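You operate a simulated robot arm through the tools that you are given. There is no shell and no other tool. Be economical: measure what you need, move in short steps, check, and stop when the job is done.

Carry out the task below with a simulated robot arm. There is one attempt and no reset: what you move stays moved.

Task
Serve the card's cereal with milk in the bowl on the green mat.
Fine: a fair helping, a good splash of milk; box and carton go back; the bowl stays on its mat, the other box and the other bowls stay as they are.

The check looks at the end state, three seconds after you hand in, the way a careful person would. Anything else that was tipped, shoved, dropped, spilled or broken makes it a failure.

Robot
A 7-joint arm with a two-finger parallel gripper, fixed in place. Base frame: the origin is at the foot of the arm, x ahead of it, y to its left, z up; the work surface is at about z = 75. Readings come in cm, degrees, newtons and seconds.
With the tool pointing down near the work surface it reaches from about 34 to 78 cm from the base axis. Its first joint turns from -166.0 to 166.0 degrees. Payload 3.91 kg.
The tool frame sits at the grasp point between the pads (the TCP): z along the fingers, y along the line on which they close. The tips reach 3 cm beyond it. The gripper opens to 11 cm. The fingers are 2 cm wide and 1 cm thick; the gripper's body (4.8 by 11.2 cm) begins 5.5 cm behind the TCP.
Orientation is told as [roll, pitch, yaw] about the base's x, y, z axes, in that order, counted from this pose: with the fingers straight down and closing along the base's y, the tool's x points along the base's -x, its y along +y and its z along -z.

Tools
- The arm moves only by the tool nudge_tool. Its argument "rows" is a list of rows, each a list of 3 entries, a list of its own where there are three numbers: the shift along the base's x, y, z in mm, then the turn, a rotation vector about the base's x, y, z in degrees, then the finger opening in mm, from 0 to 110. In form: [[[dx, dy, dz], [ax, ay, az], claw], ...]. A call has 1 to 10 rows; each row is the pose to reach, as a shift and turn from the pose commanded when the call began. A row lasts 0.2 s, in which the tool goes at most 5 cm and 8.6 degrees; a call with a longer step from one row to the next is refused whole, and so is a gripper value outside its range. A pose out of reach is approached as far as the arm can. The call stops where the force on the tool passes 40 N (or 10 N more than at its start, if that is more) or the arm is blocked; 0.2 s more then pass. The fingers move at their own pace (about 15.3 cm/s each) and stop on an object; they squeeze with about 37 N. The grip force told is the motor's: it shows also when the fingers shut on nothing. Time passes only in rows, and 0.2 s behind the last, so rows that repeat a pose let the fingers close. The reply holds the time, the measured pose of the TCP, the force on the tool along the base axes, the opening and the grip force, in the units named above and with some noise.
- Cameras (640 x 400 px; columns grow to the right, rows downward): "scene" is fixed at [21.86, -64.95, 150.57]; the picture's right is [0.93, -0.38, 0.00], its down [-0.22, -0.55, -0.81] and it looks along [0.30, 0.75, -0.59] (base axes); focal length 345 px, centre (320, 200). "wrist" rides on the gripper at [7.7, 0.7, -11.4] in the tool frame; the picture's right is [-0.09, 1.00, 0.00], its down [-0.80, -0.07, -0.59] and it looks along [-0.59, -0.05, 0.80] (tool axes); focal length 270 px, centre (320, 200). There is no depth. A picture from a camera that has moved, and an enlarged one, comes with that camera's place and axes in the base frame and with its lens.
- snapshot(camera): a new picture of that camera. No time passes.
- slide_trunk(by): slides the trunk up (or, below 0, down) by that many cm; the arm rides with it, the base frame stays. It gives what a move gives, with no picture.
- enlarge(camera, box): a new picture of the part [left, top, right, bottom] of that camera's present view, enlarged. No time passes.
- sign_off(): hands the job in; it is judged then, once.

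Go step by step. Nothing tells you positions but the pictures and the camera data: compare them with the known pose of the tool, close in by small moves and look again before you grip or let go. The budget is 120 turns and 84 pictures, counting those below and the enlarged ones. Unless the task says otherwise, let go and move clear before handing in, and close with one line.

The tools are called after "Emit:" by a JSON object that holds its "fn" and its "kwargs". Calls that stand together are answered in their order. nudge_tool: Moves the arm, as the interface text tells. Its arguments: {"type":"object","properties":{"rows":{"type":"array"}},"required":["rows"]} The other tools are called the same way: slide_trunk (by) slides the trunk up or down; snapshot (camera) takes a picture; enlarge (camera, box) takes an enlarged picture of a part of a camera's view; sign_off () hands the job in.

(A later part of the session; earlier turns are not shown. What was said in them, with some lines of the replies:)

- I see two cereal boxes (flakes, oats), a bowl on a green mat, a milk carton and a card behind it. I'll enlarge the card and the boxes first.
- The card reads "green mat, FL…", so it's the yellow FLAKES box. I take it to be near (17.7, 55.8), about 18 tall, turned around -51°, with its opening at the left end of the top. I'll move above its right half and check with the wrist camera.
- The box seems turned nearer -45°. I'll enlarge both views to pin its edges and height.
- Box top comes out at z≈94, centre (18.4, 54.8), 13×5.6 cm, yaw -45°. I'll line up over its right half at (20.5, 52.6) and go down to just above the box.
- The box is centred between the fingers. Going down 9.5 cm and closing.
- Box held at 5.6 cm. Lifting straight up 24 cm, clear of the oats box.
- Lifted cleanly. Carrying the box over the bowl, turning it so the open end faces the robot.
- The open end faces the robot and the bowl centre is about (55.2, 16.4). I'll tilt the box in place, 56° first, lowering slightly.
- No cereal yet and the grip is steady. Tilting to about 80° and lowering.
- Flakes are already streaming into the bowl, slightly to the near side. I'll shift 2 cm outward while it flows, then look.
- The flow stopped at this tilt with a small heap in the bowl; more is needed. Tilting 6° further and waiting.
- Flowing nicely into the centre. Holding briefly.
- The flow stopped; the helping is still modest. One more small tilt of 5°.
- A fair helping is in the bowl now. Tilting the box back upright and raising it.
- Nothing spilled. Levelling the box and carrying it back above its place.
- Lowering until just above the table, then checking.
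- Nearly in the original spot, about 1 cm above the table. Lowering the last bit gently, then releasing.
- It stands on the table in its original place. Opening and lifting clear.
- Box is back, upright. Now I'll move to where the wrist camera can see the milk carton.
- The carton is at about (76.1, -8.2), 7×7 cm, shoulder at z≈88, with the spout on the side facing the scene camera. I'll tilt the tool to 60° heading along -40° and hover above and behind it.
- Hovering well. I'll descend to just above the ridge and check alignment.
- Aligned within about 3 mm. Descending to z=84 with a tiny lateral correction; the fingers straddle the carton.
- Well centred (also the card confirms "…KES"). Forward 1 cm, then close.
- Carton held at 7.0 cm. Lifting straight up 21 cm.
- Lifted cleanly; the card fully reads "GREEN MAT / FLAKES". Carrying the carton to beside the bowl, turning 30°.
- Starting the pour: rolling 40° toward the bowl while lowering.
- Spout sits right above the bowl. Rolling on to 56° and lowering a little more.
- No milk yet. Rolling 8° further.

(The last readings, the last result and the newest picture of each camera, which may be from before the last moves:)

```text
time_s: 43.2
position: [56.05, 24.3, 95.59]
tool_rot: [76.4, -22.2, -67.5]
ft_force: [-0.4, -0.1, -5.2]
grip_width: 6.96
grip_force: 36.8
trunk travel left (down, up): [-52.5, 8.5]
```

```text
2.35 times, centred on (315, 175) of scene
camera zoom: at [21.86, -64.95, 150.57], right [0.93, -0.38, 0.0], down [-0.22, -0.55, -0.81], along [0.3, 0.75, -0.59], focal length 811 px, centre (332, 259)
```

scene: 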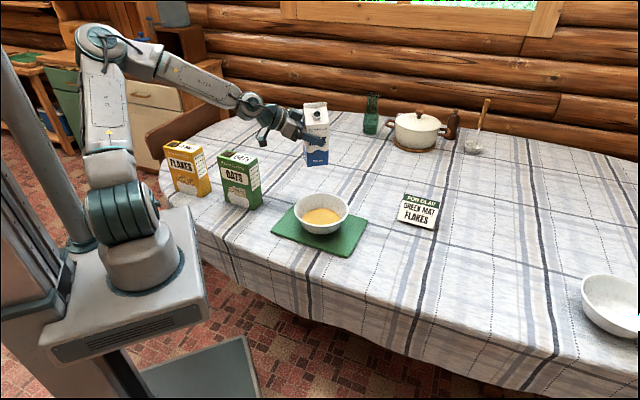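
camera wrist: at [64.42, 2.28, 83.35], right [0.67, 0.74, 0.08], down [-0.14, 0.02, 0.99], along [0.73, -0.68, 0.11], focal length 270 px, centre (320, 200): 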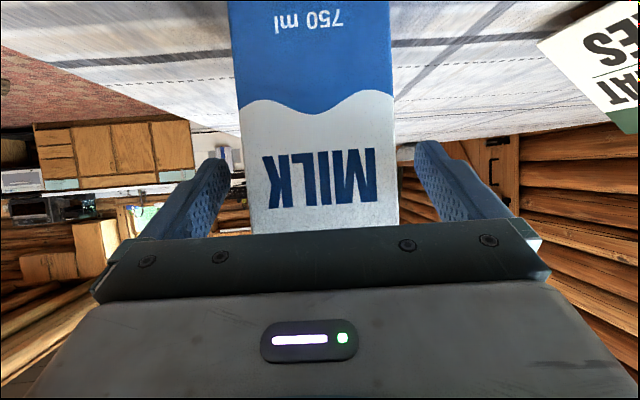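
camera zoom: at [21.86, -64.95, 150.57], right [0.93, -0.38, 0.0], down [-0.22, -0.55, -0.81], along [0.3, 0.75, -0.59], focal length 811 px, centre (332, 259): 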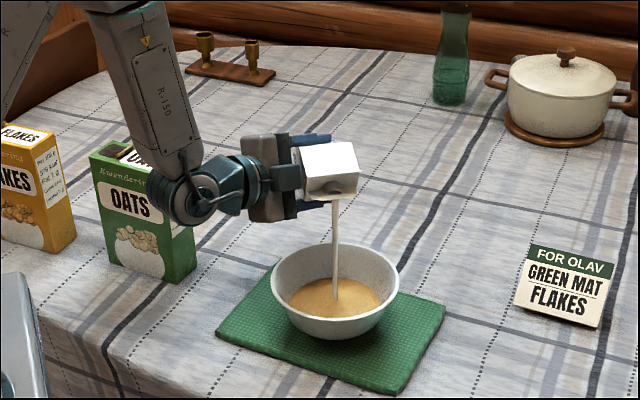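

Milk is flowing into the middle of the bowl. Holding and watching.

Emit:
{"fn": "nudge_tool", "kwargs": {"rows": [[[0, 0, 0], [0, 0, 0], 55], [[0, 0, 0], [0, 0, 0], 55], [[0, 0, 0], [0, 0, 0], 55]]}}

Emit:
{"fn": "enlarge", "kwargs": {"camera": "scene", "box": [230, 90, 400, 260]}}

```text
time_s: 44.0
position: [55.89, 24.39, 95.73]
tool_rot: [76.4, -22.3, -67.4]
ft_force: [0.1, 1.1, -4.6]
grip_width: 6.98
grip_force: 37.3
trunk travel left (down, up): [-52.5, 8.5]
```

```text
2.35 times, centred on (315, 175) of scene
camera zoom: at [21.86, -64.95, 150.57], right [0.93, -0.38, 0.0], down [-0.22, -0.55, -0.81], along [0.3, 0.75, -0.59], focal length 811 px, centre (332, 259)
```

zoom: 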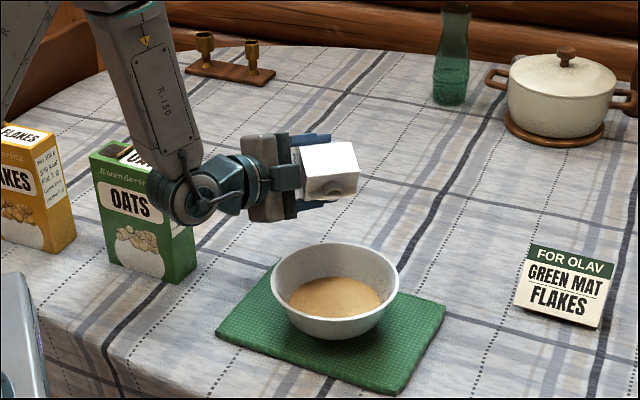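

Flow has stopped; only a little went in. Another 8° of roll.

Emit:
{"fn": "nudge_tool", "kwargs": {"rows": [[[0, 0, 0], [3.94, -0.7, 0], 55], [[0, 0, 0], [7.88, -1.39, 0], 55], [[0, 0, 0], [7.88, -1.39, 0], 55], [[0, 0, 0], [7.88, -1.39, 0], 55], [[0, 0, 0], [7.88, -1.39, 0], 55]]}}

Emit:
{"fn": "enlarge", "kwargs": {"camera": "scene", "box": [230, 90, 400, 260]}}

```text
time_s: 45.2
position: [55.95, 24.45, 95.63]
tool_rot: [80.9, -15.4, -69.0]
ft_force: [-1.1, -0.4, -5.0]
grip_width: 6.99
grip_force: 36.7
trunk travel left (down, up): [-52.5, 8.5]
```

```text
2.35 times, centred on (315, 175) of scene
camera zoom: at [21.86, -64.95, 150.57], right [0.93, -0.38, 0.0], down [-0.22, -0.55, -0.81], along [0.3, 0.75, -0.59], focal length 811 px, centre (332, 259)
```

zoom: 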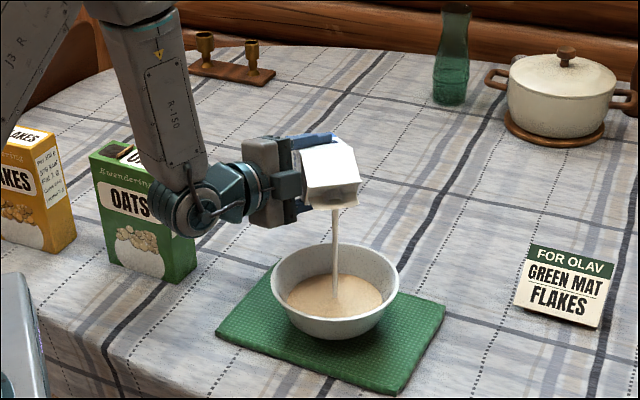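

Level is rising, surface getting milky. Holding for another moment.

Emit:
{"fn": "nudge_tool", "kwargs": {"rows": [[[0, 0, 0], [0, 0, 0], 55], [[0, 0, 0], [0, 0, 0], 55], [[0, 0, 0], [0, 0, 0], 55]]}}

Emit:
{"fn": "enlarge", "kwargs": {"camera": "scene", "box": [230, 90, 400, 260]}}

```text
time_s: 46.0
position: [55.92, 24.29, 95.67]
tool_rot: [80.9, -15.5, -68.9]
ft_force: [-0.2, -0.1, -3.0]
grip_width: 7.0
grip_force: 36.9
trunk travel left (down, up): [-52.5, 8.5]
```

```text
2.35 times, centred on (315, 175) of scene
camera zoom: at [21.86, -64.95, 150.57], right [0.93, -0.38, 0.0], down [-0.22, -0.55, -0.81], along [0.3, 0.75, -0.59], focal length 811 px, centre (332, 259)
```

zoom: 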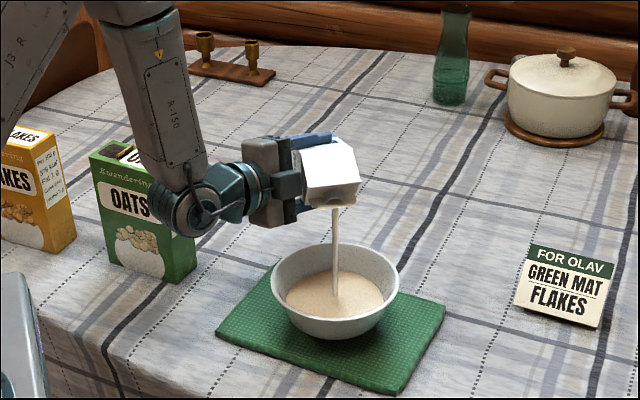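

Almost there: a brief further hold, then rolling back upright while rising.

Emit:
{"fn": "nudge_tool", "kwargs": {"rows": [[[0, 0, 0], [0, 0, 0], 55], [[0, 0, 0], [0, 0, 0], 55], [[0, 0, 0], [-7.88, 1.39, 0], 55], [[0, 0, 0], [-15.76, 2.78, 0], 55], [[0, 0, 0], [-23.6, 4.17, 0], 55], [[0, 0, 15], [-31.5, 5.56, 0], 55], [[0, 0, 35], [-39.4, 6.95, 0], 55], [[0, 0, 55], [-47.3, 8.34, 0], 55], [[0, 0, 75], [-55.2, 9.73, 0], 55], [[0, 0, 95], [-63, 11.1, 0], 55]]}}

Emit:
{"fn": "enlarge", "kwargs": {"camera": "scene", "box": [230, 90, 400, 260]}}

```text
time_s: 48.2
position: [55.83, 24.26, 105.0]
tool_rot: [15.8, -59.1, -23.6]
ft_force: [-0.7, -0.4, -3.6]
grip_width: 6.97
grip_force: 36.8
trunk travel left (down, up): [-52.5, 8.5]
```

```text
2.35 times, centred on (315, 175) of scene
camera zoom: at [21.86, -64.95, 150.57], right [0.93, -0.38, 0.0], down [-0.22, -0.55, -0.81], along [0.3, 0.75, -0.59], focal length 811 px, centre (332, 259)
```

zoom: 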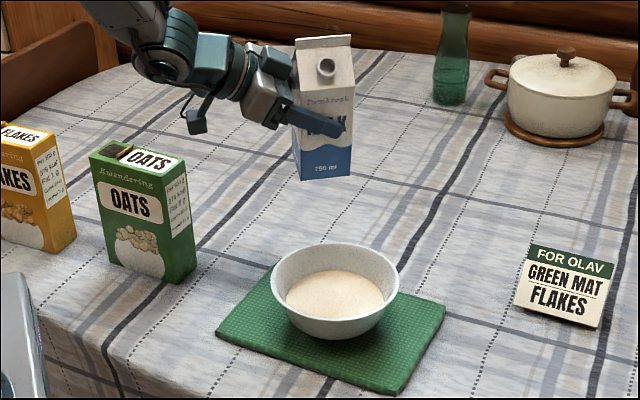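

Bowl looks served: flakes in milk, no spill. Levelling the last 8° and carrying the carton back over its place.

Emit:
{"fn": "nudge_tool", "kwargs": {"rows": [[[0, 0, 0], [-7.88, 1.39, 0], 55]]}}

Emit:
{"fn": "nudge_tool", "kwargs": {"rows": [[[19.5, -32, 0], [0, 0, -3], 55], [[39, -64, 0], [0, 0, -6], 55], [[58.5, -96, 0], [0, 0, -9], 55], [[78, -129, 0], [0, 0, -12], 55], [[97.5, -161, 0], [0, 0, -15], 55], [[117, -193, 0], [0, 0, -18], 55], [[136.5, -225, 0], [0, 0, -21], 55], [[156, -257, 0], [0, 0, -24], 55], [[175, -289, 0], [0, 0, -27], 55], [[195, -321, 0], [0, 0, -30], 55]]}}

Emit:
{"fn": "nudge_tool", "kwargs": {"rows": [[[0, 0, -40], [0, 0, 0], 55], [[0, 0, -80], [0, 0, 0], 55], [[0, 0, -120], [0, 0, 0], 55], [[0, 0, -155], [0, 0, 0], 55], [[0, 0, -180], [0, 0, 0], 55], [[0, 0, -195], [0, 0, 0], 55], [[0, 0, -195], [0, 0, 0], 55]]}}

Emit:
{"fn": "enlarge", "kwargs": {"camera": "scene", "box": [330, 130, 490, 280]}}

```text
time_s: 48.6
position: [55.85, 24.26, 105.0]
tool_rot: [0.1, -60.0, -10.1]
ft_force: [0.3, 0.1, -3.3]
grip_width: 7.01
grip_force: 37.4
trunk travel left (down, up): [-52.5, 8.5]
```

```text
time_s: 50.8
position: [75.33, -8.25, 104.99]
tool_rot: [0.2, -60.1, -40.0]
ft_force: [-0.5, -0.5, -3.4]
grip_width: 6.99
grip_force: 37.0
trunk travel left (down, up): [-52.5, 8.5]
```

```text
time_s: 52.4
position: [75.28, -7.92, 85.68]
tool_rot: [0.1, -60.3, -40.0]
ft_force: [-0.5, 0.7, -4.8]
grip_width: 6.98
grip_force: 37.7
trunk travel left (down, up): [-52.5, 8.5]
```

```text
2.67 times, centred on (410, 205) of scene
camera zoom: at [21.86, -64.95, 150.57], right [0.93, -0.38, 0.0], down [-0.22, -0.55, -0.81], along [0.3, 0.75, -0.59], focal length 920 px, centre (80, 187)
```

zoom: 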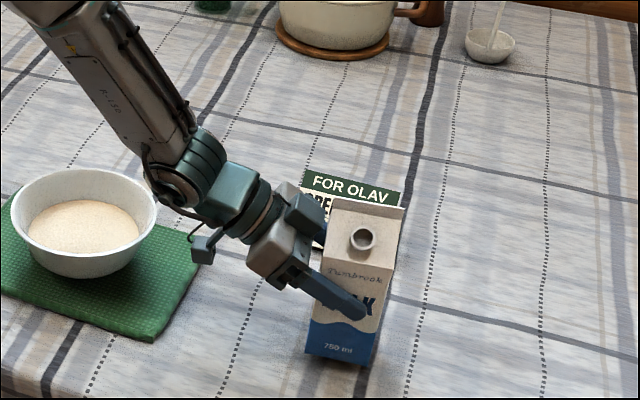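

In place, ~1.4 cm above the table. Lowering gently.

Emit:
{"fn": "nudge_tool", "kwargs": {"rows": [[[0, 0, -6], [0, 0, 0], 55], [[0, 0, -10], [0, 0, 0], 55], [[0, 0, -13], [0, 0, 0], 55], [[0, 0, -14], [0, 0, 0], 55], [[0, 0, -14], [0, 0, 0], 55]]}}

Emit:
{"fn": "enlarge", "kwargs": {"camera": "scene", "box": [330, 130, 490, 280]}}

```text
time_s: 53.6
position: [75.45, -7.77, 84.24]
tool_rot: [0.1, -60.2, -40.1]
ft_force: [-0.6, 0.2, -0.8]
grip_width: 7.0
grip_force: 37.4
trunk travel left (down, up): [-52.5, 8.5]
```

```text
2.67 times, centred on (410, 205) of scene
camera zoom: at [21.86, -64.95, 150.57], right [0.93, -0.38, 0.0], down [-0.22, -0.55, -0.81], along [0.3, 0.75, -0.59], focal length 920 px, centre (80, 187)
```

zoom: 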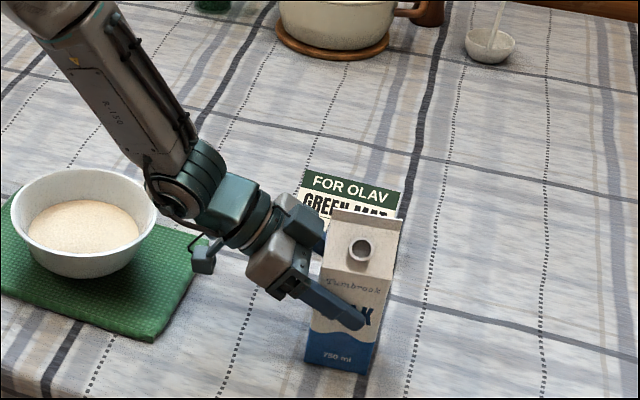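

Just touching down. One more millimetre, release, back off 1 cm and rise.

Emit:
{"fn": "nudge_tool", "kwargs": {"rows": [[[0, 0, -1], [0, 0, 0], 55], [[0, 0, -1], [0, 0, 0], 72], [[0, 0, -1], [0, 0, 0], 90], [[0, 0, -1], [0, 0, 0], 110], [[0, 0, -1], [0, 0, 0], 110], [[-8, 6, 0], [0, 0, 0], 110], [[-8, 6, 25], [0, 0, 0], 110], [[-8, 6, 65], [0, 0, 0], 110], [[-8, 6, 110], [0, 0, 0], 110], [[-8, 6, 155], [0, 0, 0], 110]]}}

Emit:
{"fn": "snapshot", "kwargs": {"camera": "scene"}}

```text
time_s: 55.8
position: [74.59, -7.17, 99.8]
tool_rot: [0.2, -60.2, -40.2]
ft_force: [0.5, -0.3, -0.2]
grip_width: 11.0
grip_force: 0.1
trunk travel left (down, up): [-52.5, 8.5]
```

```text
37 pictures are left
```

scene: 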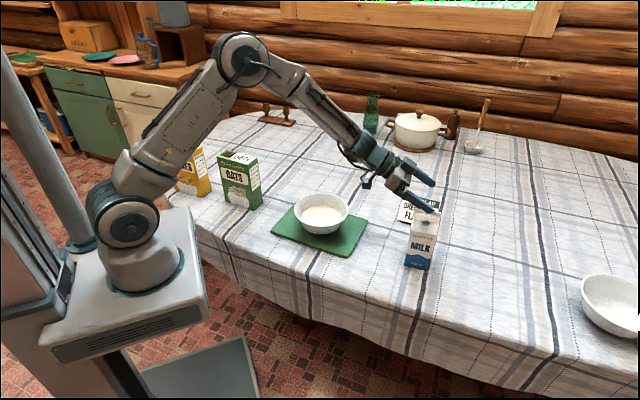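

Carton stands back in place. Rising further and pulling the arm back clear, then a final look.

Emit:
{"fn": "nudge_tool", "kwargs": {"rows": [[[0, 0, 45], [0, 0, 0], 110], [[0, 0, 90], [0, 0, 0], 110], [[-25, 15, 120], [4.8, 5.75, 0], 110], [[-55, 35, 140], [9.6, 11.5, 0], 110], [[-85, 55, 150], [14.5, 17.2, 0], 110], [[-115, 75, 150], [19.3, 23, 0], 110], [[-145, 95, 150], [24.1, 28.7, 0], 110], [[-175, 115, 150], [28.9, 34.5, 0], 110], [[-205, 135, 150], [33.7, 40.2, 0], 110], [[-235, 150, 150], [38.6, 46, 0], 110]]}}

Emit:
{"fn": "snapshot", "kwargs": {"camera": "scene"}}

Emit:
{"fn": "enlarge", "kwargs": {"camera": "scene", "box": [150, 130, 450, 290]}}

```text
time_s: 58.0
position: [51.0, 7.81, 114.95]
tool_rot: [0.0, 0.0, -40.1]
ft_force: [0.5, 0.1, 0.6]
grip_width: 11.01
grip_force: 0.1
trunk travel left (down, up): [-52.5, 8.5]
```

```text
36 pictures are left
```

scene: 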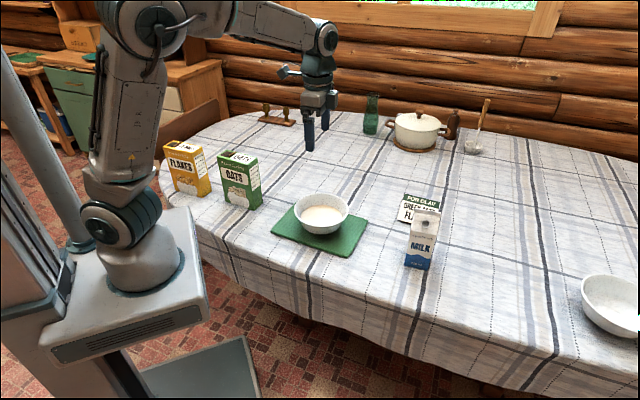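

```text
2.13 times, centred on (300, 210) of scene
camera zoom: at [21.86, -64.95, 150.57], right [0.93, -0.38, 0.0], down [-0.22, -0.55, -0.81], along [0.3, 0.75, -0.59], focal length 736 px, centre (363, 179)
```

zoom: 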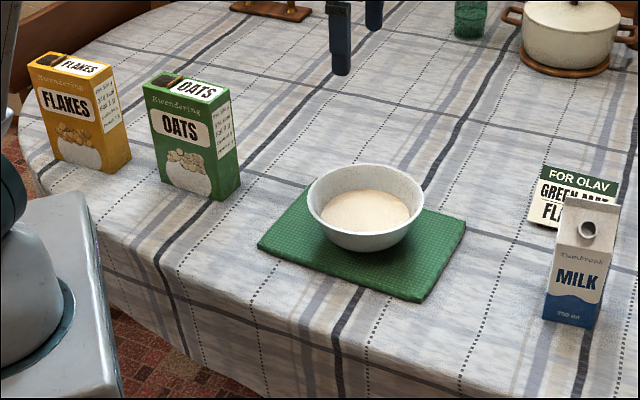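

Everything stands where it should: bowl served on its mat, box and carton back, nothing spilled, and the arm is clear. Handing in.

Emit:
{"fn": "sign_off", "kwargs": {}}

```text
The job is handed in.
```

The bowl on the green mat now holds a helping of Flakes with milk; the box and carton are back in their places, and in the last picture nothing was spilled or out of place.
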